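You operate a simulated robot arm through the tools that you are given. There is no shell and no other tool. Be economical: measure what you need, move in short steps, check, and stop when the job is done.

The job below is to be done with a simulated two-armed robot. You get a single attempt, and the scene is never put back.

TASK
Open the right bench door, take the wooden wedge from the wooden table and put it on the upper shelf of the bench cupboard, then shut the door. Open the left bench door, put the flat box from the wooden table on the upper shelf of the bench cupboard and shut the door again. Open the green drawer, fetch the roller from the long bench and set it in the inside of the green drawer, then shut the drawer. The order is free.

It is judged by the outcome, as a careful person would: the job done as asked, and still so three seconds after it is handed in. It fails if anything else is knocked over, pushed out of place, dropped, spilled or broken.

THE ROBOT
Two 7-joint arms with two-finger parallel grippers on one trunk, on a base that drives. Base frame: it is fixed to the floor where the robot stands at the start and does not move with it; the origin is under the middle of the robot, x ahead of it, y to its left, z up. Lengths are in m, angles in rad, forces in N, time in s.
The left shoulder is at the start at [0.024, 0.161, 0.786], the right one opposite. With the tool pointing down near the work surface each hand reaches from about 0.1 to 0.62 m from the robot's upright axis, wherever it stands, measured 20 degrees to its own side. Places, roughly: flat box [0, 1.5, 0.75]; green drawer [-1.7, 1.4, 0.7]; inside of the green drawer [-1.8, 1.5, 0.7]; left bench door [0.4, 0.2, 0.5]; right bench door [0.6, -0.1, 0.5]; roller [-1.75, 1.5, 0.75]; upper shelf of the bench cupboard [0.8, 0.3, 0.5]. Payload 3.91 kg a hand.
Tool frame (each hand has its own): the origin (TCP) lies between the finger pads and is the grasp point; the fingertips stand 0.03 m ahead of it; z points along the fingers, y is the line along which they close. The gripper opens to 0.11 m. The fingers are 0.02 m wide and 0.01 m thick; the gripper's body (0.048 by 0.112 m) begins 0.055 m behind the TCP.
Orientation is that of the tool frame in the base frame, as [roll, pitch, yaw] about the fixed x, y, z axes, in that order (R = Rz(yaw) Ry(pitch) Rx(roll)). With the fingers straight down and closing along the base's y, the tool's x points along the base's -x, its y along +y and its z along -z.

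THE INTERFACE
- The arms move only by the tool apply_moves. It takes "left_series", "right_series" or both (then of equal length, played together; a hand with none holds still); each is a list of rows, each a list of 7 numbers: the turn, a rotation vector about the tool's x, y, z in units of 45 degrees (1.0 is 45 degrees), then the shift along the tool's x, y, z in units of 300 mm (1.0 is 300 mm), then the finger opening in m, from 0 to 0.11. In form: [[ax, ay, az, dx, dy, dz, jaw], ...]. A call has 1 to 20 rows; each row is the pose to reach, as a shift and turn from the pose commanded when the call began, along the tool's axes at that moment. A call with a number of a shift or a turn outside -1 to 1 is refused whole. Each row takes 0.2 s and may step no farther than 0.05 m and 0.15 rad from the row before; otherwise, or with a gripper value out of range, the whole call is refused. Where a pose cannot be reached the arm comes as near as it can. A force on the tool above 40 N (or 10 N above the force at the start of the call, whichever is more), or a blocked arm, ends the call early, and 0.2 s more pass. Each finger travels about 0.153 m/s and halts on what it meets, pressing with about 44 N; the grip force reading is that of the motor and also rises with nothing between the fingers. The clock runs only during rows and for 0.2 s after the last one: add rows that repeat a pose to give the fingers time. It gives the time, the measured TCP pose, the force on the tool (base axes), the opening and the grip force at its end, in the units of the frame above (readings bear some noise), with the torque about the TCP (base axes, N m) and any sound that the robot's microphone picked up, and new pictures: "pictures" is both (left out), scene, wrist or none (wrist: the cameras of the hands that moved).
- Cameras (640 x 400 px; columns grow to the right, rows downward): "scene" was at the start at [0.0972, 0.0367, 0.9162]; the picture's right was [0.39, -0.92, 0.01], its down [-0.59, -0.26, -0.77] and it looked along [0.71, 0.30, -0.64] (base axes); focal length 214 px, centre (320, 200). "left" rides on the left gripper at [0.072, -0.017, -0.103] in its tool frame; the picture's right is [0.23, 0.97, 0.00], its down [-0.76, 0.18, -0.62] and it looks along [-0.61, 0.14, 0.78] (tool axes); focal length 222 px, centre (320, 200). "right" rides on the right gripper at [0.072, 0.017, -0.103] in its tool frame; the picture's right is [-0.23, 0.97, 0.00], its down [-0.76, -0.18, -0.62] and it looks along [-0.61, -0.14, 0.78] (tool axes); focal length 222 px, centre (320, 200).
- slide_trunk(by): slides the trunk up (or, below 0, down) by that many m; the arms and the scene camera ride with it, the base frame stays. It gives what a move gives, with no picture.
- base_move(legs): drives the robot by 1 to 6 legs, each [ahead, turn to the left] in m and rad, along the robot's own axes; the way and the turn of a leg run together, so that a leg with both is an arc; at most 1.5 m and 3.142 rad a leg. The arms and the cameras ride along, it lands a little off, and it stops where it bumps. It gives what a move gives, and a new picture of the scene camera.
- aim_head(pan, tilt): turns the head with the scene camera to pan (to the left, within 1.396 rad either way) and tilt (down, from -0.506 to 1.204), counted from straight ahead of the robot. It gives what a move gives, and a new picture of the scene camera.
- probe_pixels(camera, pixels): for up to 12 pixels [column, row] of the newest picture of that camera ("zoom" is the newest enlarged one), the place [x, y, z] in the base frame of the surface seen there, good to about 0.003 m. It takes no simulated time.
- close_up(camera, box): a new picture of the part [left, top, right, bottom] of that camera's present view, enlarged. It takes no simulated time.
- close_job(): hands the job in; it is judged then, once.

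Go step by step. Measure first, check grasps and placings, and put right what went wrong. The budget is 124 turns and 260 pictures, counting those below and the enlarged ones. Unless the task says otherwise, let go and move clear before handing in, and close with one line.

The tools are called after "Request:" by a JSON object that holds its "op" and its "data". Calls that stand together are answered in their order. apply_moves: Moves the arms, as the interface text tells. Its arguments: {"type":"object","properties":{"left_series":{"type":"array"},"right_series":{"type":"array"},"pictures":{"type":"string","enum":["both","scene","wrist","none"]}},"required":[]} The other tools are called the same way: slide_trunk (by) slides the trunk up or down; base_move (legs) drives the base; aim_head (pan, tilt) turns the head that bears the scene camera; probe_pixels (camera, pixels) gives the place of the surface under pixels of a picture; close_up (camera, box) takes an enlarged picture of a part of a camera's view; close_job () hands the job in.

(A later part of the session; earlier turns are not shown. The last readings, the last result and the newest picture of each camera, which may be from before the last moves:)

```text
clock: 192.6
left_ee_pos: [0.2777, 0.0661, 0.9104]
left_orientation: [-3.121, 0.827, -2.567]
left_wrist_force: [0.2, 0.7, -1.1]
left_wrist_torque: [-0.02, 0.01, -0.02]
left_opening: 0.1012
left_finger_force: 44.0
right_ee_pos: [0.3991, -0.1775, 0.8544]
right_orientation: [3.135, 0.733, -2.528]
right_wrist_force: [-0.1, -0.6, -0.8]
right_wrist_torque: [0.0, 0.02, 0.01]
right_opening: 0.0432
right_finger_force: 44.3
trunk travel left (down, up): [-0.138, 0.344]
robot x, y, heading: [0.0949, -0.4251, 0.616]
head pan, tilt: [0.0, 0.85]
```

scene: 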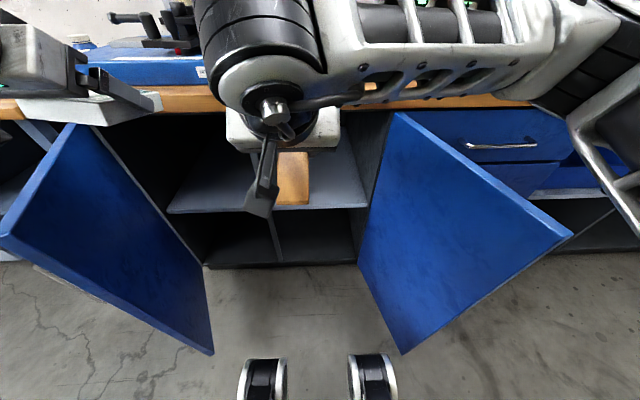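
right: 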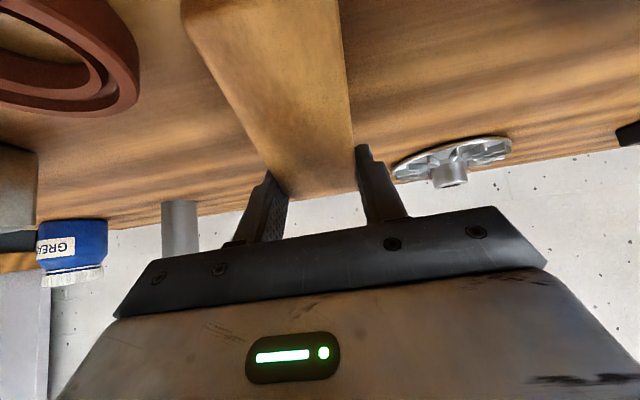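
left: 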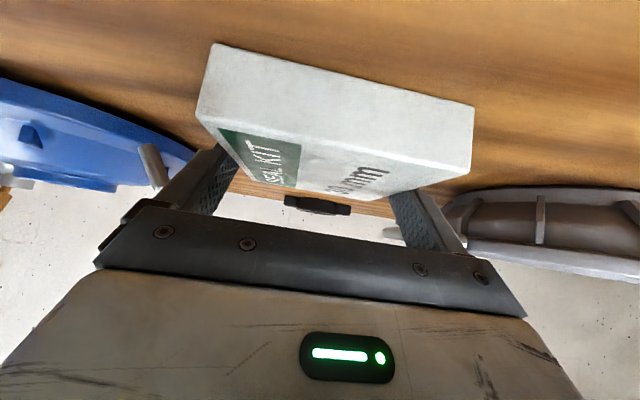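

The right hand is central, but on lowering its forearm would still meet the right door. That door pushes easily, so I'll use the hand's side to swing it wider, slowly.

Request:
{"op": "apply_moves", "data": {"right_series": [[0, 0, 0, 0.1, -0.1, 0.03, 0.01], [0, 0, 0, 0.2, -0.22, 0.06, 0.01], [0, 0, 0, 0.3, -0.34, 0.09, 0.01], [0, 0, 0, 0.35, -0.46, 0.11, 0.01], [0, 0, 0, 0.35, -0.58, 0.11, 0.01], [0, 0, 0, 0.35, -0.68, 0.11, 0.01], [0, 0, 0, 0.35, -0.74, 0.11, 0.01], [0, 0, 0, 0.35, -0.79, 0.11, 0.01], [0, 0, 0, 0.35, -0.83, 0.11, 0.01], [0, 0, 0, 0.35, -0.87, 0.11, 0.01], [0, 0, 0, 0.35, -0.91, 0.11, 0.01], [0, 0, 0, 0.35, -0.95, 0.11, 0.01], [0, 0, 0, 0.35, -1.0, 0.11, 0.01]], "pictures": "none"}}

Request:
{"op": "apply_moves", "data": {"right_series": [[0, 0, 0, 0, -0.04, 0, 0.01], [0, 0, 0, 0, -0.08, 0, 0.01], [0, 0, 0, 0, -0.12, 0, 0.01], [0, 0, 0, 0, -0.17, 0, 0.01], [0, 0, 0, 0, -0.22, 0.01, 0.01], [0, 0, 0, 0, -0.28, 0.02, 0.01], [0, 0, 0, 0, -0.34, 0.03, 0.01], [0, 0, 0, 0, -0.4, 0.05, 0.01], [0, 0, 0, 0, -0.46, 0.07, 0.01], [0, 0, 0, 0, -0.52, 0.1, 0.01]], "pictures": "scene"}}

```text
clock: 194.6
left_ee_pos: [0.2762, 0.0673, 0.9086]
left_orientation: [-3.116, 0.826, -2.562]
left_wrist_force: [0.0, 0.7, -1.5]
left_wrist_torque: [-0.01, 0.04, -0.05]
left_opening: 0.1015
left_finger_force: 44.0
right_ee_pos: [0.5304, -0.367, 0.762]
right_orientation: [3.116, 0.735, -2.495]
right_wrist_force: [-6.5, 5.1, 1.3]
right_wrist_torque: [-0.34, -0.38, -0.38]
right_opening: 0.0434
right_finger_force: 44.4
right hand out of reach, approached as far as the arm can: row 4, 5, 6, 7, 8, 9
trunk travel left (down, up): [-0.138, 0.344]
robot x, y, heading: [0.0951, -0.428, 0.62]
head pan, tilt: [0.0, 0.85]
stopped in row 9 (right hand): the force on the tool passed its limit at 65 N (the readings are from after the stop); the commanded pose is now the measured one
```

```text
clock: 194.9
left_ee_pos: [0.2747, 0.0671, 0.907]
left_orientation: [-3.111, 0.824, -2.557]
left_wrist_force: [-1.0, 0.3, -1.1]
left_wrist_torque: [-0.02, 0.0, 0.0]
left_opening: 0.1016
left_finger_force: 43.6
right_ee_pos: [0.5274, -0.3666, 0.7618]
right_orientation: [3.109, 0.736, -2.477]
right_wrist_force: [-8.9, 4.3, 5.3]
right_wrist_torque: [-0.55, -0.6, -0.5]
right_opening: 0.0432
right_finger_force: 44.1
trunk travel left (down, up): [-0.138, 0.344]
robot x, y, heading: [0.0921, -0.4306, 0.626]
head pan, tilt: [0.0, 0.85]
stopped in row 1 (right hand): the force on the tool passed its limit at 51 N (the readings are from after the stop); the commanded pose is now the measured one
```

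scene: 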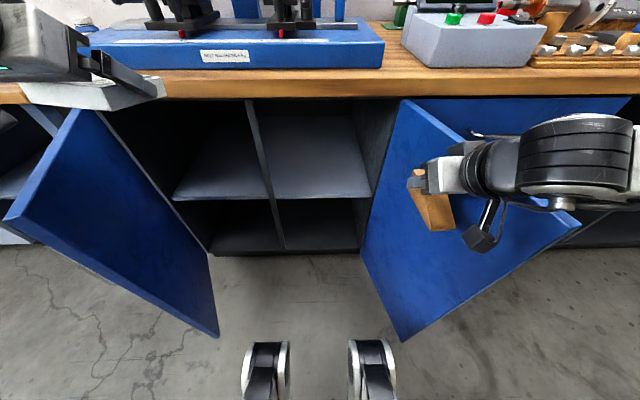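

The right door is at its stop (51 N, no motion). New idea: reach into the left compartment with the right hand, so its forearm passes through the open middle. I'll raise both hands, then sidestep the base left.

Request:
{"op": "apply_moves", "data": {"right_series": [[0, 0, 0, -0.06, 0.05, -0.07, 0.01], [0, 0, 0, -0.12, 0.12, -0.14, 0.01], [0, 0, 0, -0.18, 0.24, -0.2, 0.01], [0, 0, 0, -0.246, 0.36, -0.272, 0.01], [0, 0, 0, -0.246, 0.48, -0.272, 0.01], [0, 0, 0, -0.246, 0.6, -0.272, 0.01]], "left_series": [[0, 0, 0, -0.06, 0, -0.055, 0.07], [0, 0, 0, -0.12, 0, -0.11, 0.07], [0, 0, 0, -0.18, 0, -0.165, 0.07], [0, 0, 0, -0.24, 0, -0.22, 0.07], [0, 0, 0, -0.3, 0, -0.27, 0.07], [0, 0, 0, -0.343, 0, -0.317, 0.07]], "pictures": "none"}}

Request:
{"op": "base_move", "data": {"legs": [[-0.12, 0], [0, 0.85], [0.18, 0], [0, -0.84]]}}

```text
clock: 196.3
left_ee_pos: [0.2769, 0.0903, 1.048]
left_orientation: [-3.106, 0.826, -2.554]
left_wrist_force: [-0.5, -0.1, -1.6]
left_wrist_torque: [-0.04, 0.02, 0.02]
left_opening: 0.1011
left_finger_force: 44.2
left hand out of reach, approached as far as the arm can: row 2, 3, 4, 5, 6
right_ee_pos: [0.4176, -0.2304, 0.8758]
right_orientation: [3.108, 0.731, -2.483]
right_wrist_force: [-0.3, -0.5, -0.9]
right_wrist_torque: [0.0, -0.03, 0.03]
right_opening: 0.0433
right_finger_force: 43.8
trunk travel left (down, up): [-0.138, 0.344]
robot x, y, heading: [0.0898, -0.4302, 0.615]
head pan, tilt: [0.0, 0.85]
```

```text
clock: 203.1
left_ee_pos: [0.1878, 0.2028, 1.0463]
left_orientation: [-3.11, 0.824, -2.54]
left_wrist_force: [0.8, -0.6, -1.5]
left_wrist_torque: [0.0, 0.01, 0.02]
left_opening: 0.101
left_finger_force: 43.8
right_ee_pos: [0.3321, -0.1165, 0.8747]
right_orientation: [3.106, 0.732, -2.467]
right_wrist_force: [0.3, -0.2, -1.9]
right_wrist_torque: [-0.01, -0.03, -0.01]
right_opening: 0.0432
right_finger_force: 43.9
trunk travel left (down, up): [-0.138, 0.344]
robot x, y, heading: [0.0086, -0.3175, 0.638]
head pan, tilt: [0.0, 0.85]
```

scene: 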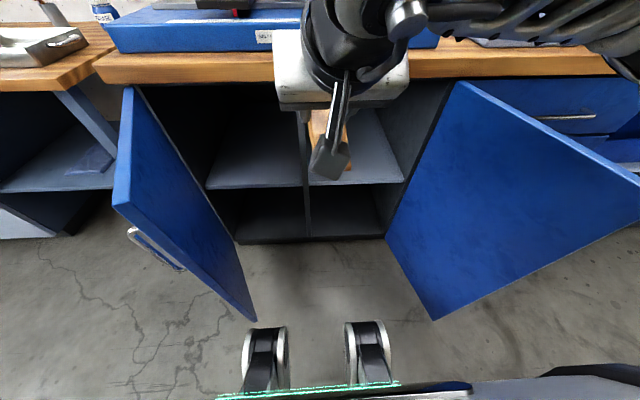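

Robot is at s=0.01, n=0.62. I'll lower the trunk, slide the right hand to s=-0.10, and lower it in front of the left compartment.

Request:
{"op": "slide_trunk", "data": {"by": -0.137}}

Request:
{"op": "apply_moves", "data": {"right_series": [[0, 0, 0, 0, 0.12, 0, 0.01], [0, 0, 0, 0, 0.24, 0, 0.01], [0, 0, 0, 0, 0.36, 0, 0.01], [0, 0, 0, 0, 0.477, 0, 0.01], [0, 0, 0, 0.08, 0.477, 0.09, 0.01], [0, 0, 0, 0.16, 0.477, 0.18, 0.01], [0, 0, 0, 0.24, 0.477, 0.27, 0.01], [0, 0, 0, 0.32, 0.477, 0.36, 0.01], [0, 0, 0, 0.394, 0.477, 0.438, 0.01], [0, 0, 0, 0.394, 0.477, 0.438, 0.01]], "pictures": "scene"}}

```text
clock: 204.7
left_ee_pos: [0.1871, 0.2017, 0.9098]
left_orientation: [-3.104, 0.823, -2.537]
left_wrist_force: [0.5, 0.7, -2.1]
left_wrist_torque: [0.0, 0.01, -0.01]
left_opening: 0.1011
left_finger_force: 44.3
right_ee_pos: [0.3318, -0.1173, 0.7387]
right_orientation: [3.108, 0.732, -2.468]
right_wrist_force: [-0.3, 0.5, -0.9]
right_wrist_torque: [-0.04, 0.02, -0.01]
right_opening: 0.0433
right_finger_force: 43.9
trunk travel left (down, up): [-0.001, 0.481]
robot x, y, heading: [0.0107, -0.3223, 0.636]
head pan, tilt: [0.0, 0.85]
```

```text
clock: 206.9
left_ee_pos: [0.1873, 0.2022, 0.9102]
left_orientation: [-3.108, 0.822, -2.538]
left_wrist_force: [-1.0, -0.1, -2.3]
left_wrist_torque: [0.03, -0.01, -0.01]
left_opening: 0.1012
left_finger_force: 43.6
right_ee_pos: [0.2363, -0.0039, 0.5664]
right_orientation: [3.107, 0.732, -2.469]
right_wrist_force: [-0.8, 0.5, -0.7]
right_wrist_torque: [-0.02, -0.01, 0.0]
right_opening: 0.0431
right_finger_force: 44.0
trunk travel left (down, up): [-0.001, 0.481]
robot x, y, heading: [0.0071, -0.3204, 0.636]
head pan, tilt: [0.0, 0.85]
```

scene: 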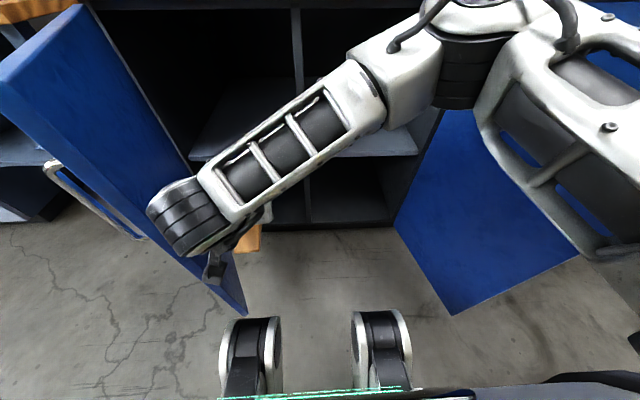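

The right hand is in front of the left compartment at z=0.566 with everything clear. I'll extend 0.26 m straight in, and lift the left hand a bit.

Request:
{"op": "apply_moves", "data": {"right_series": [[0, 0, 0, -0.08, 0, 0.072, 0.01], [0, 0, 0, -0.16, 0, 0.145, 0.01], [0, 0, 0, -0.24, 0, 0.217, 0.01], [0, 0, 0, -0.32, 0, 0.29, 0.01], [0, 0, 0, -0.4, 0, 0.362, 0.01], [0, 0, 0, -0.48, 0, 0.434, 0.01], [0, 0, 0, -0.56, 0, 0.507, 0.01], [0, 0, 0, -0.644, 0, 0.579, 0.01], [0, 0, 0, -0.644, 0, 0.579, 0.01]], "left_series": [[0, 0, 0, -0.03, 0, -0.03, 0.07], [0, 0, 0, -0.06, 0, -0.06, 0.07], [0, 0, 0, -0.09, 0, -0.09, 0.07], [0, 0, 0, -0.12, 0, -0.12, 0.07], [0, 0, 0, -0.15, 0, -0.14, 0.07], [0, 0, 0, -0.15, 0, -0.14, 0.07], [0, 0, 0, -0.15, 0, -0.14, 0.07], [0, 0, 0, -0.15, 0, -0.14, 0.07], [0, 0, 0, -0.15, 0, -0.14, 0.07]], "pictures": "both"}}

```text
clock: 208.9
left_ee_pos: [0.1853, 0.2037, 0.9717]
left_orientation: [-3.109, 0.824, -2.54]
left_wrist_force: [-0.3, 0.1, -1.7]
left_wrist_torque: [-0.01, 0.04, 0.0]
left_opening: 0.1008
left_finger_force: 44.0
right_ee_pos: [0.438, 0.1627, 0.5676]
right_orientation: [3.107, 0.73, -2.467]
right_wrist_force: [-1.3, 0.0, -1.2]
right_wrist_torque: [-0.02, -0.02, 0.0]
right_opening: 0.0434
right_finger_force: 44.3
trunk travel left (down, up): [-0.001, 0.481]
robot x, y, heading: [0.0077, -0.3219, 0.634]
head pan, tilt: [0.0, 0.85]
```

scene: 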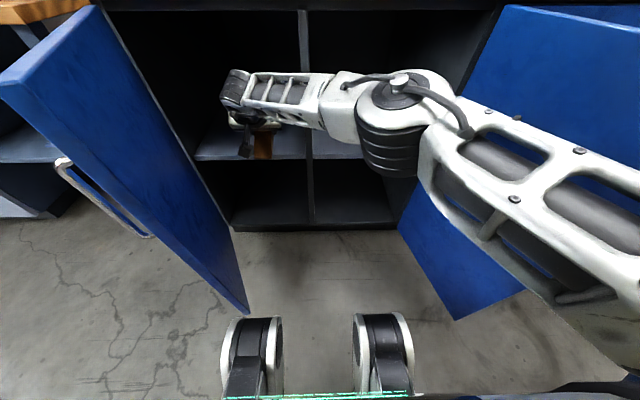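
right: 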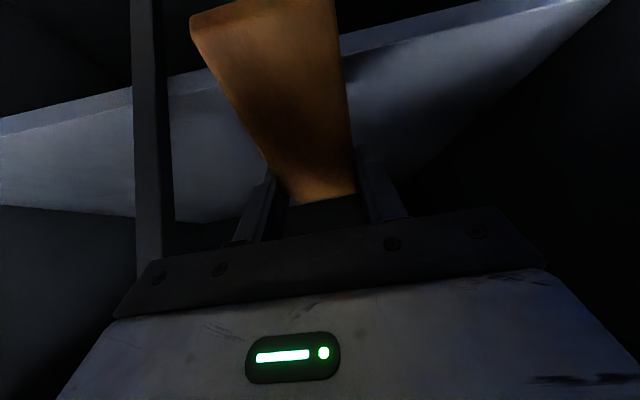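
left: 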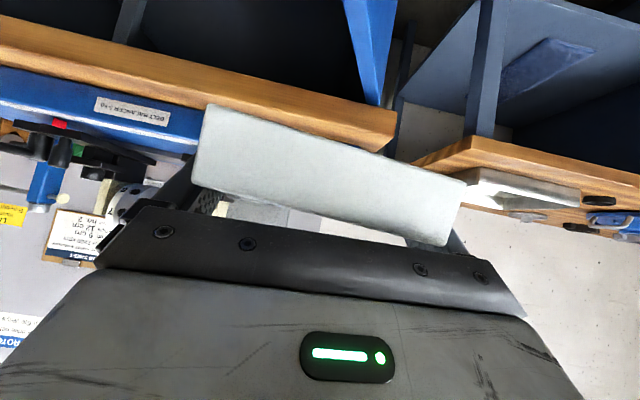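

The wedge is entering above the shelf, at n=-0.01. Another 0.13 m is needed; I'll drive the base gently forward.

Request:
{"op": "base_move", "data": {"legs": [[0.13, 0]]}}

Request:
{"op": "close_up", "data": {"camera": "right", "box": [0, 0, 640, 400]}}

```text
clock: 210.2
left_ee_pos: [0.2662, 0.2599, 0.9687]
left_orientation: [-3.101, 0.816, -2.531]
left_wrist_force: [0.4, 0.7, -2.1]
left_wrist_torque: [-0.01, 0.01, 0.0]
left_opening: 0.1013
left_finger_force: 43.4
right_ee_pos: [0.5188, 0.2198, 0.5673]
right_orientation: [3.108, 0.727, -2.465]
right_wrist_force: [0.3, -0.8, -1.5]
right_wrist_torque: [-0.01, 0.02, 0.01]
right_opening: 0.0431
right_finger_force: 44.6
trunk travel left (down, up): [-0.001, 0.481]
robot x, y, heading: [0.0911, -0.2653, 0.637]
head pan, tilt: [0.0, 0.85]
stopped in leg 1: the robot was blocked; the commanded pose is now the measured one
```

scene: 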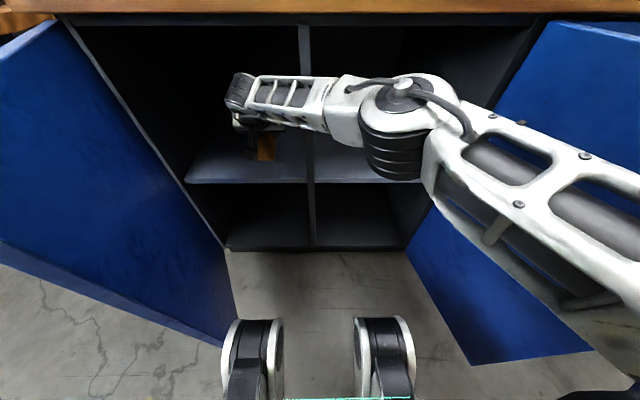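

```text
1.00 times, centred on (320, 200) of right (not enlarged: the box is as wide or as high as the picture)
```

zoom: 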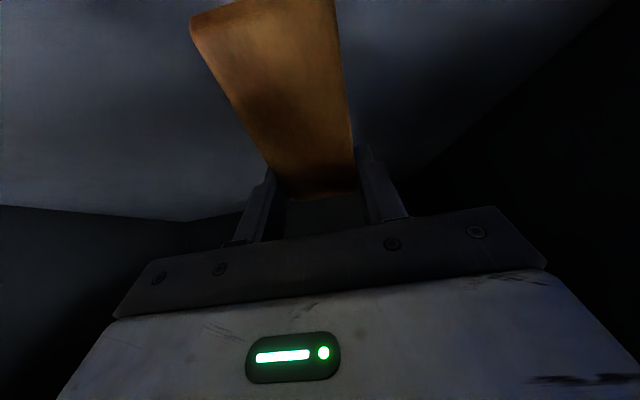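

The base stopped at n=0.52 (touching the left door's foot). The wedge is at n=-0.11; I'll extend 4.5 cm more and lower it onto the shelf.

Request:
{"op": "apply_moves", "data": {"right_series": [[0, 0, 0, -0.055, 0, 0.05, 0.01], [0, 0, 0, -0.111, 0, 0.1, 0.01], [0, 0, 0, -0.08, 0, 0.137, 0.01], [0, 0, 0, -0.05, 0, 0.174, 0.01], [0, 0, 0, -0.02, 0, 0.208, 0.01], [0, 0, 0, 0.0, 0, 0.228, 0.01], [0, 0, 0, 0.015, 0, 0.243, 0.01], [0, 0, 0, 0.022, 0, 0.25, 0.01]], "pictures": "wrist"}}

```text
clock: 212.0
left_ee_pos: [0.2659, 0.2603, 0.9671]
left_orientation: [-3.104, 0.821, -2.534]
left_wrist_force: [-0.8, 0.3, -2.5]
left_wrist_torque: [-0.01, 0.0, 0.02]
left_opening: 0.1009
left_finger_force: 43.7
right_ee_pos: [0.5479, 0.216, 0.5274]
right_orientation: [3.107, 0.73, -2.465]
right_wrist_force: [0.6, 0.0, 0.0]
right_wrist_torque: [0.01, -0.01, 0.01]
right_opening: 0.0437
right_finger_force: 43.7
right hand out of reach, approached as far as the arm can: row 1, 2, 3, 4, 5, 6, 7, 8
trunk travel left (down, up): [-0.001, 0.481]
robot x, y, heading: [0.0953, -0.2691, 0.634]
head pan, tilt: [0.0, 0.85]
```

right: 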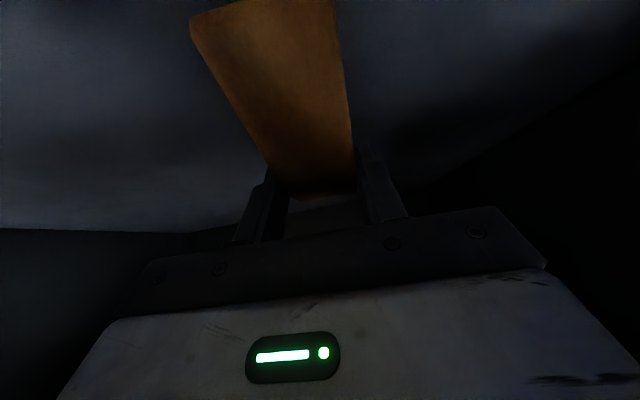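

The hand is at n=-0.129 but 2 cm high, at its reach limit. I'll ease back slightly so it can come down.

Request:
{"op": "apply_moves", "data": {"right_series": [[0, 0, 0, 0.04, 0, -0.033, 0.01], [0, 0, 0, 0.074, 0, -0.067, 0.01], [0, 0, 0, 0.084, 0, -0.06, 0.01], [0, 0, 0, 0.084, 0, -0.06, 0.01]], "pictures": "wrist"}}

```text
clock: 213.0
left_ee_pos: [0.2653, 0.2612, 0.9692]
left_orientation: [-3.104, 0.818, -2.533]
left_wrist_force: [-0.5, -1.0, -2.1]
left_wrist_torque: [-0.03, -0.02, -0.01]
left_opening: 0.1007
left_finger_force: 44.4
right_ee_pos: [0.525, 0.1968, 0.5238]
right_orientation: [3.111, 0.729, -2.465]
right_wrist_force: [-0.2, 1.2, -1.4]
right_wrist_torque: [-0.03, -0.02, 0.04]
right_opening: 0.0434
right_finger_force: 43.9
trunk travel left (down, up): [-0.001, 0.481]
robot x, y, heading: [0.0901, -0.2655, 0.639]
head pan, tilt: [0.0, 0.85]
```

right: 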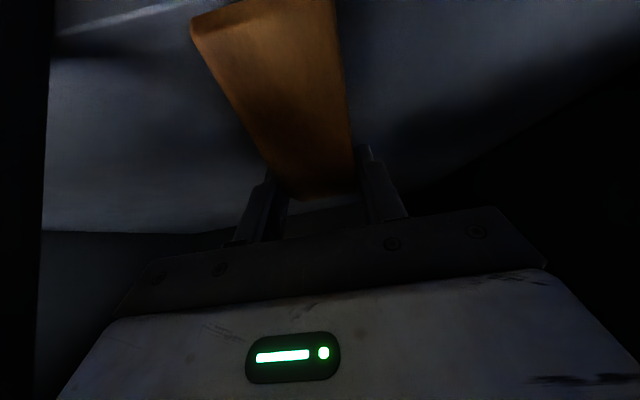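

Now n=-0.10, z=0.524. I'll go forward 2.5 cm and down 1.8 cm, then open the fingers if it lands.

Request:
{"op": "apply_moves", "data": {"right_series": [[0, 0, 0, -0.03, 0, 0.028, 0.01], [0, 0, 0, -0.06, 0, 0.055, 0.01], [0, 0, 0, -0.04, 0, 0.075, 0.01], [0, 0, 0, -0.022, 0, 0.097, 0.01], [0, 0, 0, -0.015, 0, 0.105, 0.01], [0, 0, 0, -0.015, 0, 0.105, 0.03], [0, 0, 0, -0.015, 0, 0.105, 0.06], [0, 0, 0, -0.015, 0, 0.105, 0.08], [0, 0, 0, -0.015, 0, 0.105, 0.08], [0, 0, 0, -0.015, 0, 0.0, 0.08], [0, 0, 0, -0.015, 0, -0.1, 0.08], [0, 0, 0, -0.015, 0, -0.2, 0.08]], "pictures": "wrist"}}

```text
clock: 215.6
left_ee_pos: [0.2648, 0.2599, 0.9684]
left_orientation: [-3.102, 0.817, -2.533]
left_wrist_force: [0.7, 0.6, -1.0]
left_wrist_torque: [0.02, 0.0, 0.0]
left_opening: 0.1009
left_finger_force: 44.0
right_ee_pos: [0.4956, 0.1724, 0.5723]
right_orientation: [3.108, 0.73, -2.464]
right_wrist_force: [0.1, -0.5, 0.1]
right_wrist_torque: [-0.01, 0.02, 0.0]
right_opening: 0.08
right_finger_force: 0.1
trunk travel left (down, up): [-0.001, 0.481]
robot x, y, heading: [0.0915, -0.2686, 0.636]
head pan, tilt: [0.0, 0.85]
```

right: 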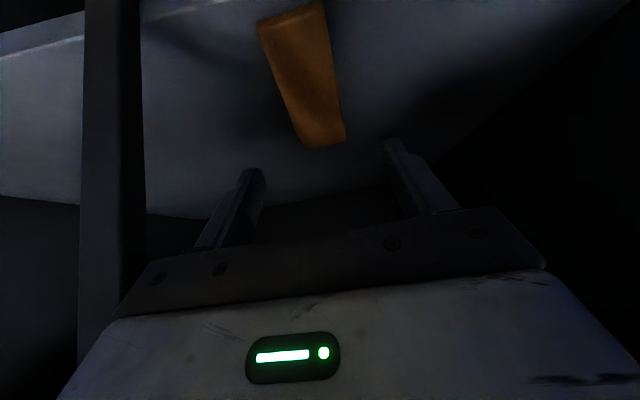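

The wedge rests on the shelf. I'll check its place, withdraw the right hand, and use it to push the left door wider from inside.

Request:
{"op": "probe_pixels", "data": {"camera": "right", "pixels": [[270, 25], [318, 8], [310, 140], [340, 135], [300, 80], [380, 60]]}}

Request:
{"op": "apply_moves", "data": {"right_series": [[0, 0, 0, 0.106, 0, -0.095, 0.06], [0, 0, 0, 0.212, 0, -0.19, 0.03], [0, 0, 0, 0.318, 0, -0.286, 0], [0, 0, 0, 0.424, 0, -0.382, 0], [0, 0, 0, 0.53, 0, -0.477, 0], [0, 0, 0, 0.637, 0, -0.572, 0], [0, 0, 0, 0.743, 0.06, -0.668, 0], [0, 0, 0, 0.743, 0.12, -0.668, 0], [0, 0, 0, 0.743, 0.16, -0.668, 0], [0, 0, 0, 0.743, 0.2, -0.668, 0], [0, 0, 0, 0.743, 0.24, -0.668, 0], [0, 0, 0, 0.743, 0.28, -0.668, 0], [0, 0, 0, 0.743, 0.33, -0.668, 0], [0, 0, 0, 0.743, 0.38, -0.668, 0], [0, 0, 0, 0.743, 0.43, -0.668, 0], [0, 0, 0, 0.743, 0.49, -0.668, 0], [0, 0, 0, 0.743, 0.55, -0.668, 0], [0, 0, 0, 0.743, 0.61, -0.668, 0], [0, 0, 0, 0.743, 0.67, -0.668, 0]], "pictures": "scene"}}

```text
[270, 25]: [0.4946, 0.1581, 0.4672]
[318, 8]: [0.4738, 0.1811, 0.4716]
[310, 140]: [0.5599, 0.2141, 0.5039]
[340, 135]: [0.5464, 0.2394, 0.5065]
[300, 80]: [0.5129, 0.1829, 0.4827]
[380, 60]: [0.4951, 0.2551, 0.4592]
```

```text
clock: 219.6
left_ee_pos: [0.2647, 0.2616, 0.9679]
left_orientation: [-3.104, 0.819, -2.534]
left_wrist_force: [-0.3, 0.0, -1.4]
left_wrist_torque: [-0.05, 0.0, 0.01]
left_opening: 0.1005
left_finger_force: 44.4
right_ee_pos: [0.2228, 0.0625, 0.5637]
right_orientation: [3.109, 0.728, -2.463]
right_wrist_force: [0.1, 0.3, 0.1]
right_wrist_torque: [-0.01, -0.01, 0.0]
right_opening: 0.0
right_finger_force: 37.5
right hand out of reach, approached as far as the arm can: row 12, 13, 14, 15, 16, 17, 18, 19
trunk travel left (down, up): [-0.001, 0.481]
robot x, y, heading: [0.0938, -0.2626, 0.636]
head pan, tilt: [0.0, 0.85]
```

scene: 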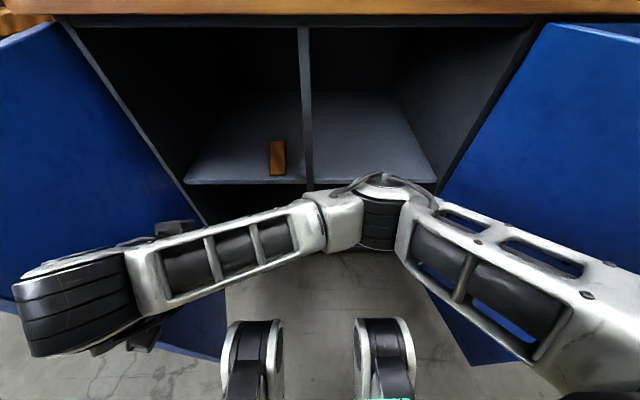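

The wedge lies wholly on the shelf (front end n≈-0.05) and the left door is now wide open. I'll lift the right hand out to the right and back the base 0.1 m.

Request:
{"op": "apply_moves", "data": {"right_series": [[0, 0, 0, -0.06, -0.06, -0.1, 0], [0, 0, 0, -0.15, -0.12, -0.2, 0], [0, 0, 0, -0.24, -0.18, -0.3, 0], [0, 0, 0, -0.33, -0.24, -0.4, 0], [0, 0, 0, -0.42, -0.3, -0.5, 0], [0, 0, 0, -0.52, -0.36, -0.6, 0], [0, 0, 0, -0.62, -0.42, -0.7, 0], [0, 0, 0, -0.72, -0.48, -0.8, 0], [0, 0, 0, -0.735, -0.6, -0.82, 0], [0, 0, 0, -0.735, -0.74, -0.82, 0], [0, 0, 0, -0.735, -0.88, -0.82, 0], [0, 0, 0, -0.735, -1.0, -0.82, 0]], "pictures": "none"}}

Request:
{"op": "base_move", "data": {"legs": [[-0.12, 0]]}}

```text
clock: 222.2
left_ee_pos: [0.2653, 0.2608, 0.9674]
left_orientation: [-3.1, 0.816, -2.531]
left_wrist_force: [-0.3, -0.6, -1.1]
left_wrist_torque: [-0.02, 0.0, 0.02]
left_opening: 0.1005
left_finger_force: 44.1
right_ee_pos: [0.4147, -0.1711, 0.8839]
right_orientation: [3.108, 0.732, -2.463]
right_wrist_force: [-0.7, -0.8, 0.9]
right_wrist_torque: [-0.01, 0.03, 0.0]
right_opening: 0.0
right_finger_force: 37.5
trunk travel left (down, up): [-0.001, 0.481]
robot x, y, heading: [0.0919, -0.2636, 0.641]
head pan, tilt: [0.0, 0.85]
```

```text
clock: 223.4
left_ee_pos: [0.1695, 0.1888, 0.9688]
left_orientation: [-3.103, 0.819, -2.532]
left_wrist_force: [-0.5, 0.0, -1.9]
left_wrist_torque: [-0.03, -0.01, 0.01]
left_opening: 0.1006
left_finger_force: 43.7
right_ee_pos: [0.3197, -0.2417, 0.885]
right_orientation: [3.107, 0.728, -2.467]
right_wrist_force: [0.0, 0.2, 0.5]
right_wrist_torque: [0.0, 0.01, 0.03]
right_opening: 0.0
right_finger_force: 37.4
trunk travel left (down, up): [-0.001, 0.481]
robot x, y, heading: [-0.0064, -0.3333, 0.642]
head pan, tilt: [0.0, 0.85]
```

scene: 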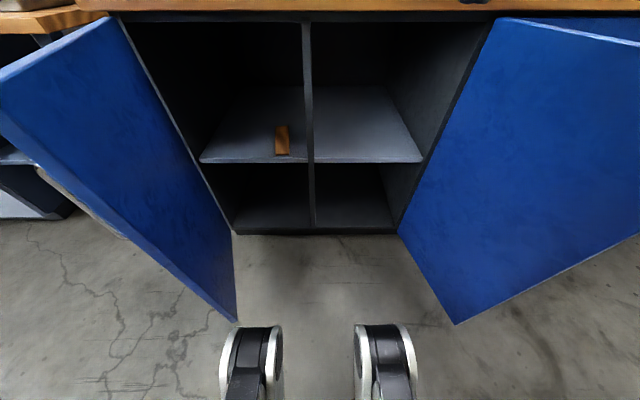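

Both doors are wide open and the wedge sits on the left shelf. I'll move the right hand farther right and carry the box over to the centre, then down in front of the right compartment.

Request:
{"op": "apply_moves", "data": {"right_series": [[0, 0, 0, 0.03, -0.1, -0.03, 0], [0, 0, 0, 0.06, -0.2, -0.06, 0], [0, 0, 0, 0.1, -0.3, -0.09, 0], [0, 0, 0, 0.13, -0.4, -0.12, 0], [0, 0, 0, 0.16, -0.5, -0.15, 0], [0, 0, 0, 0.2, -0.6, -0.18, 0], [0, 0, 0, 0.2, -0.7, -0.18, 0], [0, 0, 0, 0.2, -0.75, -0.18, 0]], "left_series": [[0, 0, 0, 0.02, -0.12, -0.02, 0.07], [0, 0, 0, 0.04, -0.25, -0.04, 0.07], [0, 0, 0, 0.06, -0.38, -0.06, 0.07], [0, 0, 0, 0.08, -0.5, -0.08, 0.07], [0, 0, 0, 0.1, -0.63, -0.1, 0.07], [0, 0, 0, 0.1, -0.76, -0.1, 0.07], [0, 0, 0, 0.1, -0.88, -0.1, 0.07], [0, 0, 0, 0.1, -1.0, -0.1, 0.07]], "pictures": "none"}}

Request:
{"op": "apply_moves", "data": {"left_series": [[0, 0, 0, 0.05, -0.1, 0.05, 0.07], [0, 0, 0, 0.12, -0.2, 0.12, 0.07], [0, 0, 0, 0.2, -0.28, 0.19, 0.07], [0, 0, 0, 0.29, -0.33, 0.28, 0.07], [0, 0, 0, 0.39, -0.35, 0.37, 0.07], [0, 0, 0, 0.49, -0.35, 0.46, 0.07], [0, 0, 0, 0.59, -0.35, 0.55, 0.07], [0, 0, 0, 0.69, -0.35, 0.64, 0.07], [0, 0, 0, 0.79, -0.35, 0.74, 0.07], [0, 0, 0, 0.89, -0.35, 0.83, 0.07], [0, 0, 0, 0.97, -0.35, 0.91, 0.07], [0, 0, 0, 0.97, -0.35, 0.91, 0.07]], "pictures": "scene"}}

```text
clock: 225.2
left_ee_pos: [0.29, 0.0038, 1.1209]
left_orientation: [-3.098, 0.816, -2.53]
left_wrist_force: [-0.1, -0.5, -1.6]
left_wrist_torque: [-0.02, 0.04, -0.01]
left_opening: 0.1006
left_finger_force: 44.0
left hand out of reach, approached as far as the arm can: row 1, 2, 3, 4, 5, 6, 7, 8
right_ee_pos: [0.4031, -0.4661, 0.878]
right_orientation: [3.11, 0.73, -2.464]
right_wrist_force: [0.9, 0.4, -0.1]
right_wrist_torque: [0.01, 0.02, 0.02]
right_opening: 0.0001
right_finger_force: 37.7
trunk travel left (down, up): [-0.001, 0.481]
robot x, y, heading: [-0.0075, -0.3373, 0.638]
head pan, tilt: [0.0, 0.85]
```

```text
clock: 227.5
left_ee_pos: [0.2087, 0.1749, 0.8362]
left_orientation: [3.134, 0.901, -2.584]
left_wrist_force: [0.6, -0.5, -1.3]
left_wrist_torque: [0.02, 0.01, -0.01]
left_opening: 0.1008
left_finger_force: 43.9
left hand out of reach, approached as far as the arm can: row 1, 2, 3, 4, 5, 6, 7, 8, 9, 10, 11
right_ee_pos: [0.403, -0.4665, 0.8791]
right_orientation: [3.111, 0.728, -2.464]
right_wrist_force: [-1.0, 0.1, -0.2]
right_wrist_torque: [-0.02, -0.01, -0.03]
right_opening: 0.0
right_finger_force: 37.5
trunk travel left (down, up): [-0.001, 0.481]
robot x, y, heading: [-0.0037, -0.3348, 0.645]
head pan, tilt: [0.0, 0.85]
stopped in row 11 (left hand): the force on the tool passed its limit at 148 N (the readings are from after the stop); the commanded pose is now the measured one
```

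scene: 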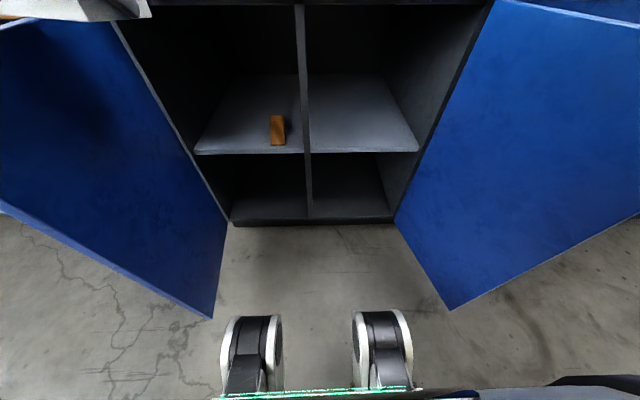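

The left arm hung up again over the door top. I'll lift and retract it fully to reset the elbow, then bring the box to the centre while close to the body, and lower it there.

Request:
{"op": "apply_moves", "data": {"left_series": [[0, 0, 0, -0.13, 0, -0.1, 0.07], [0, 0.03, 0, -0.26, 0, -0.2, 0.07], [0, 0.06, 0, -0.39, 0, -0.31, 0.07], [0, 0.09, 0, -0.52, 0, -0.41, 0.07], [0, 0.12, 0, -0.42, 0, -0.54, 0.07], [0, 0.15, 0, -0.32, 0, -0.67, 0.07], [0, 0.15, 0, -0.21, 0, -0.8, 0.07], [0, 0.15, 0, -0.11, 0, -0.937, 0.07]], "pictures": "none"}}

Request:
{"op": "apply_moves", "data": {"left_series": [[0, 0, 0, 0, -0.13, 0, 0.07], [0, 0, 0, 0, -0.26, 0, 0.07], [0, 0, 0, 0, -0.39, 0, 0.07], [0, 0, 0, 0, -0.52, 0, 0.07], [0, 0, 0, 0, -0.65, 0, 0.07], [0, 0, 0, 0, -0.78, 0, 0.07], [0, 0, 0, 0, -0.9, 0, 0.07]], "pictures": "scene"}}

```text
refused: row 3 steps farther than a row can; nothing moved
```

```text
clock: 229.1
left_ee_pos: [0.2586, 0.1712, 0.9263]
left_orientation: [3.139, 0.9, -2.587]
left_wrist_force: [0.3, -0.4, -1.4]
left_wrist_torque: [-0.01, 0.05, -0.01]
left_opening: 0.1003
left_finger_force: 43.4
left hand out of reach, approached as far as the arm can: row 1, 2, 3, 4, 5, 6, 7
right_ee_pos: [0.4022, -0.4665, 0.8781]
right_orientation: [3.108, 0.727, -2.465]
right_wrist_force: [0.3, -0.4, -0.1]
right_wrist_torque: [0.02, -0.01, -0.01]
right_opening: 0.0
right_finger_force: 37.2
trunk travel left (down, up): [-0.001, 0.481]
robot x, y, heading: [-0.004, -0.3376, 0.638]
head pan, tilt: [0.0, 0.85]
```

scene: 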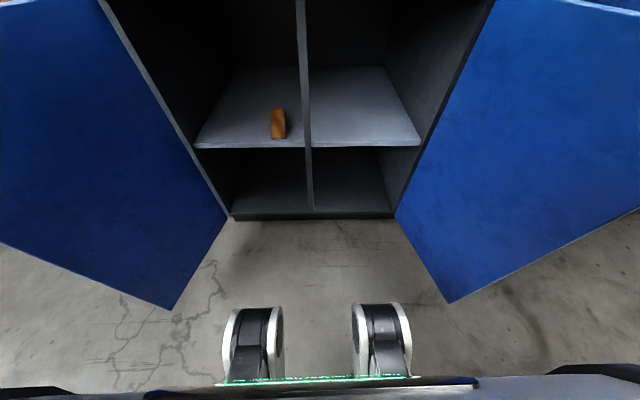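

One call was refused for too large a step, but the left door has swung wide too. I'll repeat the lift-and-retract with smaller steps.

Request:
{"op": "apply_moves", "data": {"left_series": [[0, 0.02, 0, -0.1, 0, -0.08, 0.07], [0, 0.04, 0, -0.2, 0, -0.16, 0.07], [0, 0.06, 0, -0.26, 0, -0.21, 0.07], [0, 0.08, 0, -0.18, 0, -0.32, 0.07], [0, 0.1, 0, -0.1, 0, -0.42, 0.07], [0, 0.12, 0, -0.02, 0, -0.52, 0.07], [0, 0.14, 0, 0.06, 0, -0.62, 0.07], [0, 0.15, 0, 0.14, 0, -0.72, 0.07], [0, 0.15, 0, 0.22, 0, -0.82, 0.07]], "pictures": "none"}}

Request:
{"op": "apply_moves", "data": {"left_series": [[0, 0, 0, 0, -0.13, 0, 0.07], [0, 0, 0, 0, -0.26, 0, 0.07], [0, 0, 0, 0, -0.39, 0, 0.07], [0, 0, 0, 0, -0.52, 0, 0.07], [0, 0, 0, 0, -0.65, 0, 0.07], [0, 0, 0, 0, -0.78, 0, 0.07], [0, 0, 0, 0, -0.9, 0, 0.07]], "pictures": "scene"}}

```text
clock: 231.1
left_ee_pos: [0.0324, 0.1113, 1.071]
left_orientation: [3.132, 0.782, -2.59]
left_wrist_force: [-0.3, 0.5, -1.6]
left_wrist_torque: [-0.01, 0.01, 0.01]
left_opening: 0.1004
left_finger_force: 44.0
left hand out of reach, approached as far as the arm can: row 5, 6, 7, 8, 9
right_ee_pos: [0.4017, -0.4658, 0.8786]
right_orientation: [3.107, 0.729, -2.464]
right_wrist_force: [-0.3, 0.0, 0.3]
right_wrist_torque: [-0.02, -0.01, 0.02]
right_opening: 0.0
right_finger_force: 37.8
trunk travel left (down, up): [-0.001, 0.481]
robot x, y, heading: [-0.0068, -0.3341, 0.634]
head pan, tilt: [0.0, 0.85]
```

```text
clock: 232.7
left_ee_pos: [0.2338, -0.1073, 1.1625]
left_orientation: [3.108, 0.766, -2.599]
left_wrist_force: [-0.1, -0.6, -1.4]
left_wrist_torque: [0.09, 0.07, 0.07]
left_opening: 0.1004
left_finger_force: 43.7
left hand out of reach, approached as far as the arm can: row 1, 2, 3, 4, 5, 6, 7
right_ee_pos: [0.4038, -0.4672, 0.8774]
right_orientation: [3.104, 0.726, -2.469]
right_wrist_force: [0.6, -0.9, -0.9]
right_wrist_torque: [0.03, 0.01, 0.04]
right_opening: 0.0
right_finger_force: 37.7
trunk travel left (down, up): [-0.001, 0.481]
robot x, y, heading: [-0.0056, -0.3387, 0.638]
head pan, tilt: [0.0, 0.85]
```

scene: 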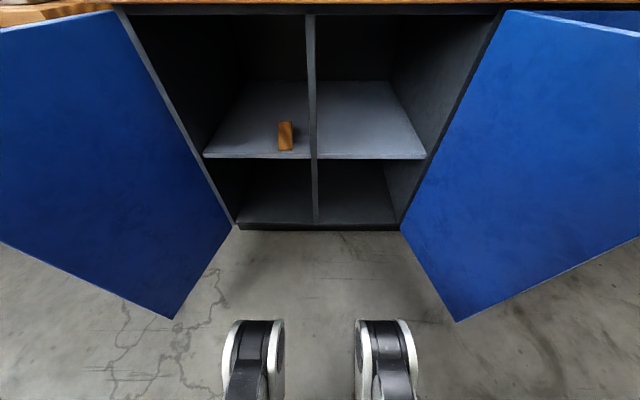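

The box is now central at s=-0.02, n=0.32 and high. I'll lower it straight down between the doors in two stages.

Request:
{"op": "apply_moves", "data": {"left_series": [[0, 0, 0, 0.1, -0.03, 0.104, 0.07], [0, 0, 0, 0.2, -0.06, 0.208, 0.07], [0, 0, 0, 0.3, -0.1, 0.312, 0.07], [0, 0, 0, 0.4, -0.14, 0.416, 0.07], [0, 0, 0, 0.5, -0.18, 0.52, 0.07], [0, 0, 0, 0.6, -0.22, 0.62, 0.07], [0, 0, 0, 0.693, -0.25, 0.72, 0.07], [0, 0, 0, 0.693, -0.25, 0.72, 0.07]], "pictures": "none"}}

Request:
{"op": "apply_moves", "data": {"left_series": [[0, 0, 0, 0.1, -0.03, 0.104, 0.07], [0, 0, 0, 0.2, -0.06, 0.208, 0.07], [0, 0, 0, 0.3, -0.1, 0.312, 0.07], [0, 0, 0, 0.4, -0.14, 0.416, 0.07], [0, 0, 0, 0.5, -0.18, 0.52, 0.07], [0, 0, 0, 0.6, -0.18, 0.62, 0.07], [0, 0, 0, 0.66, -0.18, 0.68, 0.07], [0, 0, 0, 0.66, -0.18, 0.68, 0.07]], "pictures": "scene"}}

```text
clock: 234.5
left_ee_pos: [0.3654, -0.0769, 1.0967]
left_orientation: [3.138, 0.791, -2.579]
left_wrist_force: [-0.3, -0.5, -1.1]
left_wrist_torque: [0.01, -0.04, -0.01]
left_opening: 0.1003
left_finger_force: 44.3
left hand out of reach, approached as far as the arm can: row 1, 2, 3, 4, 5, 6, 7, 8
right_ee_pos: [0.4022, -0.4673, 0.8799]
right_orientation: [3.109, 0.73, -2.466]
right_wrist_force: [-0.3, -1.1, -0.2]
right_wrist_torque: [0.05, 0.01, 0.01]
right_opening: 0.0
right_finger_force: 37.8
trunk travel left (down, up): [-0.001, 0.481]
robot x, y, heading: [-0.0059, -0.3379, 0.64]
head pan, tilt: [0.0, 0.85]
```

```text
clock: 236.3
left_ee_pos: [0.5, 0.0251, 0.9423]
left_orientation: [3.129, 0.783, -2.585]
left_wrist_force: [-0.1, -0.4, -0.5]
left_wrist_torque: [0.02, 0.04, 0.02]
left_opening: 0.1002
left_finger_force: 44.6
left hand out of reach, approached as far as the arm can: row 1, 2, 3, 4, 5, 6, 7, 8
right_ee_pos: [0.402, -0.4654, 0.8781]
right_orientation: [3.109, 0.729, -2.464]
right_wrist_force: [0.7, -0.9, 0.3]
right_wrist_torque: [-0.02, -0.01, -0.04]
right_opening: 0.0002
right_finger_force: 38.1
trunk travel left (down, up): [-0.001, 0.481]
robot x, y, heading: [-0.0038, -0.3349, 0.639]
head pan, tilt: [0.0, 0.85]
```

scene: 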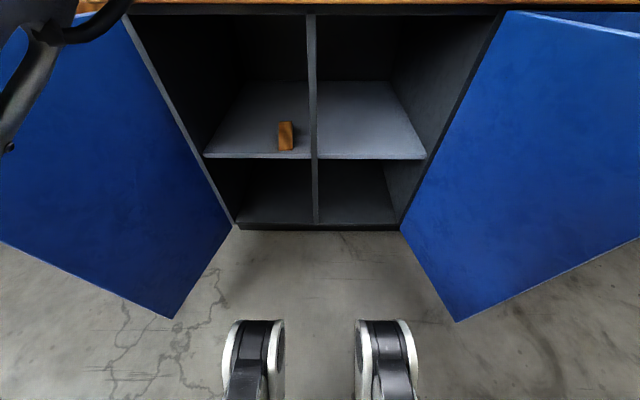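

The left hand slid forward over the bench edge, since this arm won't fold. So I'll keep it extended: back the base 0.35 m, lower the hand there, and later insert by driving forward.

Request:
{"op": "base_move", "data": {"legs": [[-0.35, 0]]}}

Request:
{"op": "apply_moves", "data": {"left_series": [[0, 0, 0, 0.1, 0, 0.1, 0.07], [0, 0, 0, 0.2, 0, 0.2, 0.07], [0, 0, 0, 0.3, 0, 0.3, 0.07], [0, 0, 0, 0.4, 0, 0.4, 0.07], [0, 0, 0, 0.5, 0, 0.5, 0.07], [0, 0, 0, 0.6, 0, 0.6, 0.07], [0, 0, 0, 0.7, 0, 0.7, 0.07], [0, 0, 0, 0.8, 0, 0.8, 0.07], [0, 0, 0, 0.9, 0, 0.9, 0.07], [0, 0, 0, 0.9, 0, 0.9, 0.07]], "pictures": "scene"}}

```text
clock: 238.6
left_ee_pos: [0.2218, -0.1846, 0.9447]
left_orientation: [3.135, 0.782, -2.586]
left_wrist_force: [-0.3, 0.0, -2.3]
left_wrist_torque: [-0.04, 0.0, 0.0]
left_opening: 0.1002
left_finger_force: 44.1
right_ee_pos: [0.1237, -0.674, 0.8782]
right_orientation: [3.11, 0.726, -2.469]
right_wrist_force: [0.5, 0.2, 0.8]
right_wrist_torque: [0.0, 0.01, -0.02]
right_opening: 0.0
right_finger_force: 38.2
trunk travel left (down, up): [-0.001, 0.481]
robot x, y, heading: [-0.2825, -0.5443, 0.636]
head pan, tilt: [0.0, 0.85]
```

scene: 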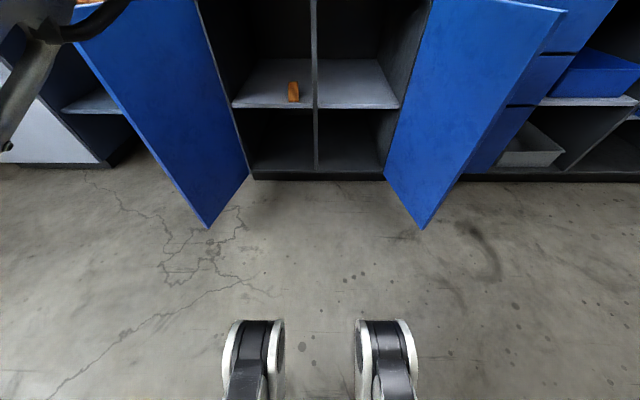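

```text
clock: 240.8
left_ee_pos: [0.3013, -0.122, 0.5556]
left_orientation: [3.133, 0.782, -2.586]
left_wrist_force: [-0.2, 0.6, -2.0]
left_wrist_torque: [-0.03, 0.03, -0.03]
left_opening: 0.1
left_finger_force: 44.1
left hand out of reach, approached as far as the arm can: row 1, 2, 3, 4, 5, 6, 7, 8, 9, 10
right_ee_pos: [0.1235, -0.675, 0.8785]
right_orientation: [3.108, 0.727, -2.467]
right_wrist_force: [1.1, 1.0, 0.2]
right_wrist_torque: [0.03, 0.03, -0.02]
right_opening: 0.0
right_finger_force: 37.4
trunk travel left (down, up): [-0.001, 0.481]
robot x, y, heading: [-0.2855, -0.5407, 0.633]
head pan, tilt: [0.0, 0.85]
```

scene: 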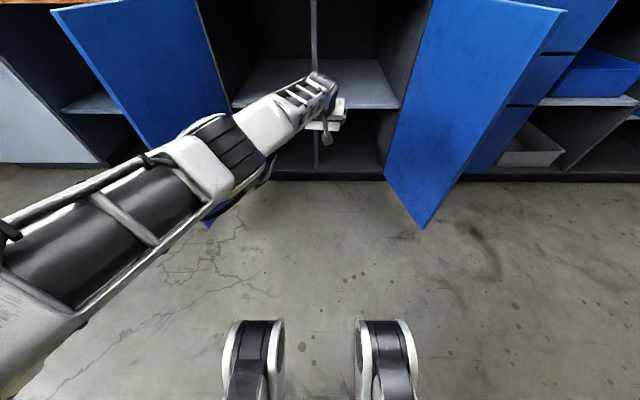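

The box hand is now low at z=0.556, n=0.27, with the arm extended. I'll turn slightly right and drive 0.41 m forward to bring it over the right-hand shelf.

Request:
{"op": "base_move", "data": {"legs": [[0, -0.1], [0.41, 0]]}}

Request:
{"op": "close_up", "data": {"camera": "left", "box": [0, 0, 640, 400]}}

```text
clock: 241.7
left_ee_pos: [0.326, -0.1633, 0.5525]
left_orientation: [-3.138, 0.778, -2.642]
left_wrist_force: [0.6, 0.7, -2.3]
left_wrist_torque: [0.02, -0.02, 0.01]
left_opening: 0.0998
left_finger_force: 43.8
right_ee_pos: [0.114, -0.7004, 0.8784]
right_orientation: [3.11, 0.73, -2.532]
right_wrist_force: [0.9, 0.0, 0.3]
right_wrist_torque: [0.0, -0.01, 0.01]
right_opening: 0.0
right_finger_force: 37.6
trunk travel left (down, up): [-0.001, 0.481]
robot x, y, heading: [-0.2858, -0.5447, 0.572]
head pan, tilt: [0.0, 0.85]
stopped in leg 1: the robot was blocked; the commanded pose is now the measured one
```

scene: 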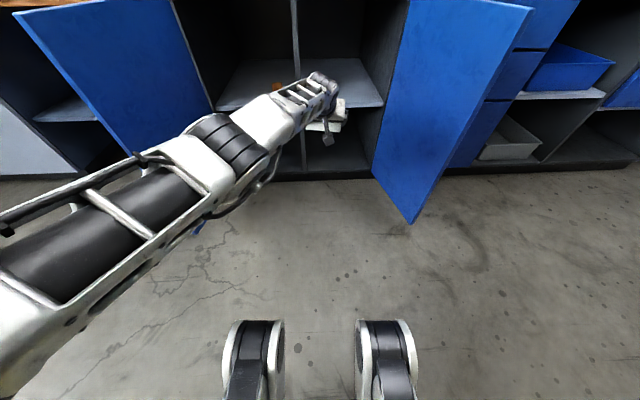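

```text
1.00 times, centred on (320, 200) of left (not enlarged: the box is as wide or as high as the picture)
```

zoom: 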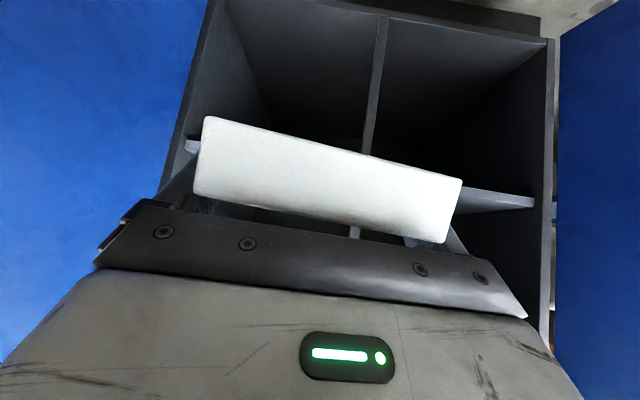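

The turn was stopped by the elbow meeting the left door's edge, but the hand is already at s=0.077. I'll back 0.12 m, turn a touch more, and drive in.

Request:
{"op": "base_move", "data": {"legs": [[-0.12, 0], [0, -0.05], [0.525, 0]]}}

Request:
{"op": "close_up", "data": {"camera": "left", "box": [0, 0, 640, 400]}}

```text
clock: 246.0
left_ee_pos: [0.698, 0.005, 0.5533]
left_orientation: [-3.138, 0.777, -2.689]
left_wrist_force: [-0.3, 0.3, -1.4]
left_wrist_torque: [-0.03, 0.06, -0.01]
left_opening: 0.1
left_finger_force: 43.7
right_ee_pos: [0.459, -0.5217, 0.8779]
right_orientation: [3.106, 0.727, -2.582]
right_wrist_force: [1.1, -0.5, 0.3]
right_wrist_torque: [0.02, 0.01, -0.03]
right_opening: 0.0
right_finger_force: 37.8
trunk travel left (down, up): [-0.001, 0.481]
robot x, y, heading: [0.0717, -0.3457, 0.523]
head pan, tilt: [0.0, 0.85]
```

scene: 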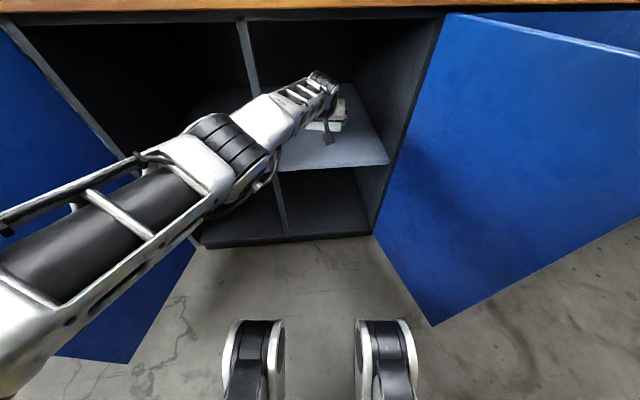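

```text
1.00 times, centred on (320, 200) of left (not enlarged: the box is as wide or as high as the picture)
```

zoom: 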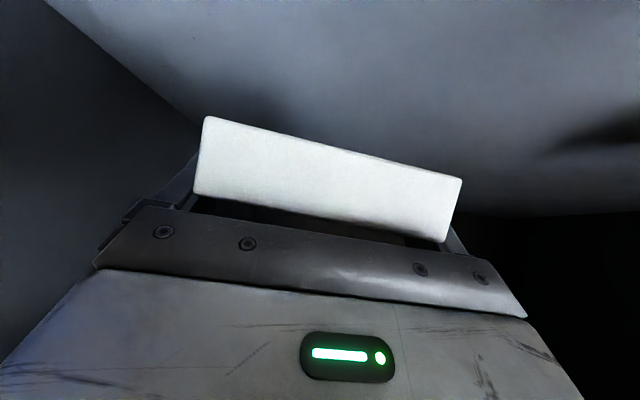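

The box is over the right shelf at s=0.16, n=-0.125. I'll lower 5.5 cm, release and draw the hand back.

Request:
{"op": "apply_moves", "data": {"left_series": [[0, 0, 0, 0.035, 0, 0.035, 0.07], [0, 0, 0, 0.07, 0, 0.07, 0.07], [0, 0, 0, 0.1, 0, 0.1, 0.07], [0, 0, 0, 0.125, 0, 0.125, 0.07], [0, 0, 0, 0.132, 0, 0.132, 0.07], [0, 0, 0, 0.132, 0, 0.132, 0.09], [0, 0, 0, 0.132, 0, 0.132, 0.11], [0, 0, 0, 0.132, 0, 0.132, 0.11], [0, 0, 0, 0.132, 0, 0.04, 0.11], [0, 0, 0, 0.132, 0, -0.08, 0.11], [0, 0, 0, 0.132, 0, -0.2, 0.11]], "pictures": "wrist"}}

```text
clock: 248.4
left_ee_pos: [0.696, 0.0102, 0.5525]
left_orientation: [-3.136, 0.779, -2.69]
left_wrist_force: [-0.8, -0.6, -0.4]
left_wrist_torque: [0.02, -0.01, 0.02]
left_opening: 0.1102
left_finger_force: 0.0
left hand out of reach, approached as far as the arm can: row 2, 3, 4, 5, 6, 7, 8, 9, 10, 11
right_ee_pos: [0.4589, -0.5217, 0.8789]
right_orientation: [3.109, 0.728, -2.582]
right_wrist_force: [0.4, -0.8, -0.8]
right_wrist_torque: [0.01, -0.01, 0.02]
right_opening: 0.0001
right_finger_force: 37.4
trunk travel left (down, up): [-0.001, 0.481]
robot x, y, heading: [0.0669, -0.3454, 0.531]
head pan, tilt: [0.0, 0.85]
```

left: 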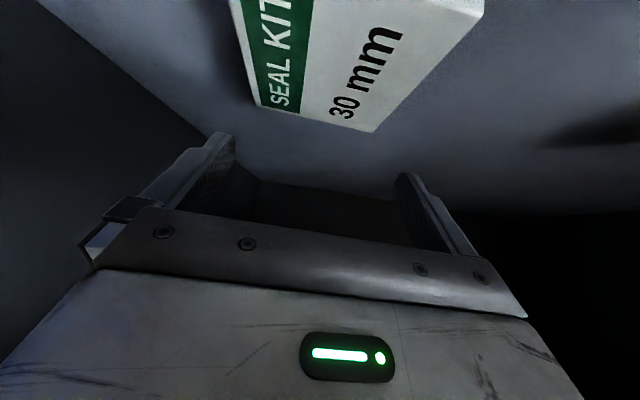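

The box rests on the right-hand shelf and the hand is free. To save turns, I'll use the extended left hand as a pusher: back out, go round to the left, sweep the left door and drive it shut.

Request:
{"op": "base_move", "data": {"legs": [[-0.6, 0], [0, 1.19], [0.709, 0], [0, -1.64], [0.28, 0]]}}

```text
clock: 258.1
left_ee_pos: [-0.6433, 0.7477, 0.5535]
left_orientation: [-3.138, 0.779, -1.507]
left_wrist_force: [1.1, 0.5, -0.7]
left_wrist_torque: [0.01, 0.01, 0.02]
left_opening: 0.1103
left_finger_force: 0.1
right_ee_pos: [-0.2383, 0.3225, 0.8801]
right_orientation: [3.105, 0.737, -1.412]
right_wrist_force: [1.3, -0.2, 0.0]
right_wrist_torque: [0.04, -0.01, 0.02]
right_opening: 0.0
right_finger_force: 37.5
trunk travel left (down, up): [-0.001, 0.481]
robot x, y, heading: [-0.5477, 0.028, 1.704]
head pan, tilt: [0.0, 0.85]
stopped in leg 3: the robot was blocked; the commanded pose is now the measured one
```

scene: 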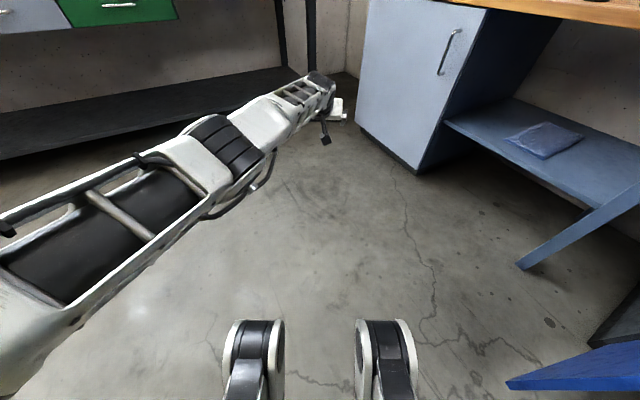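

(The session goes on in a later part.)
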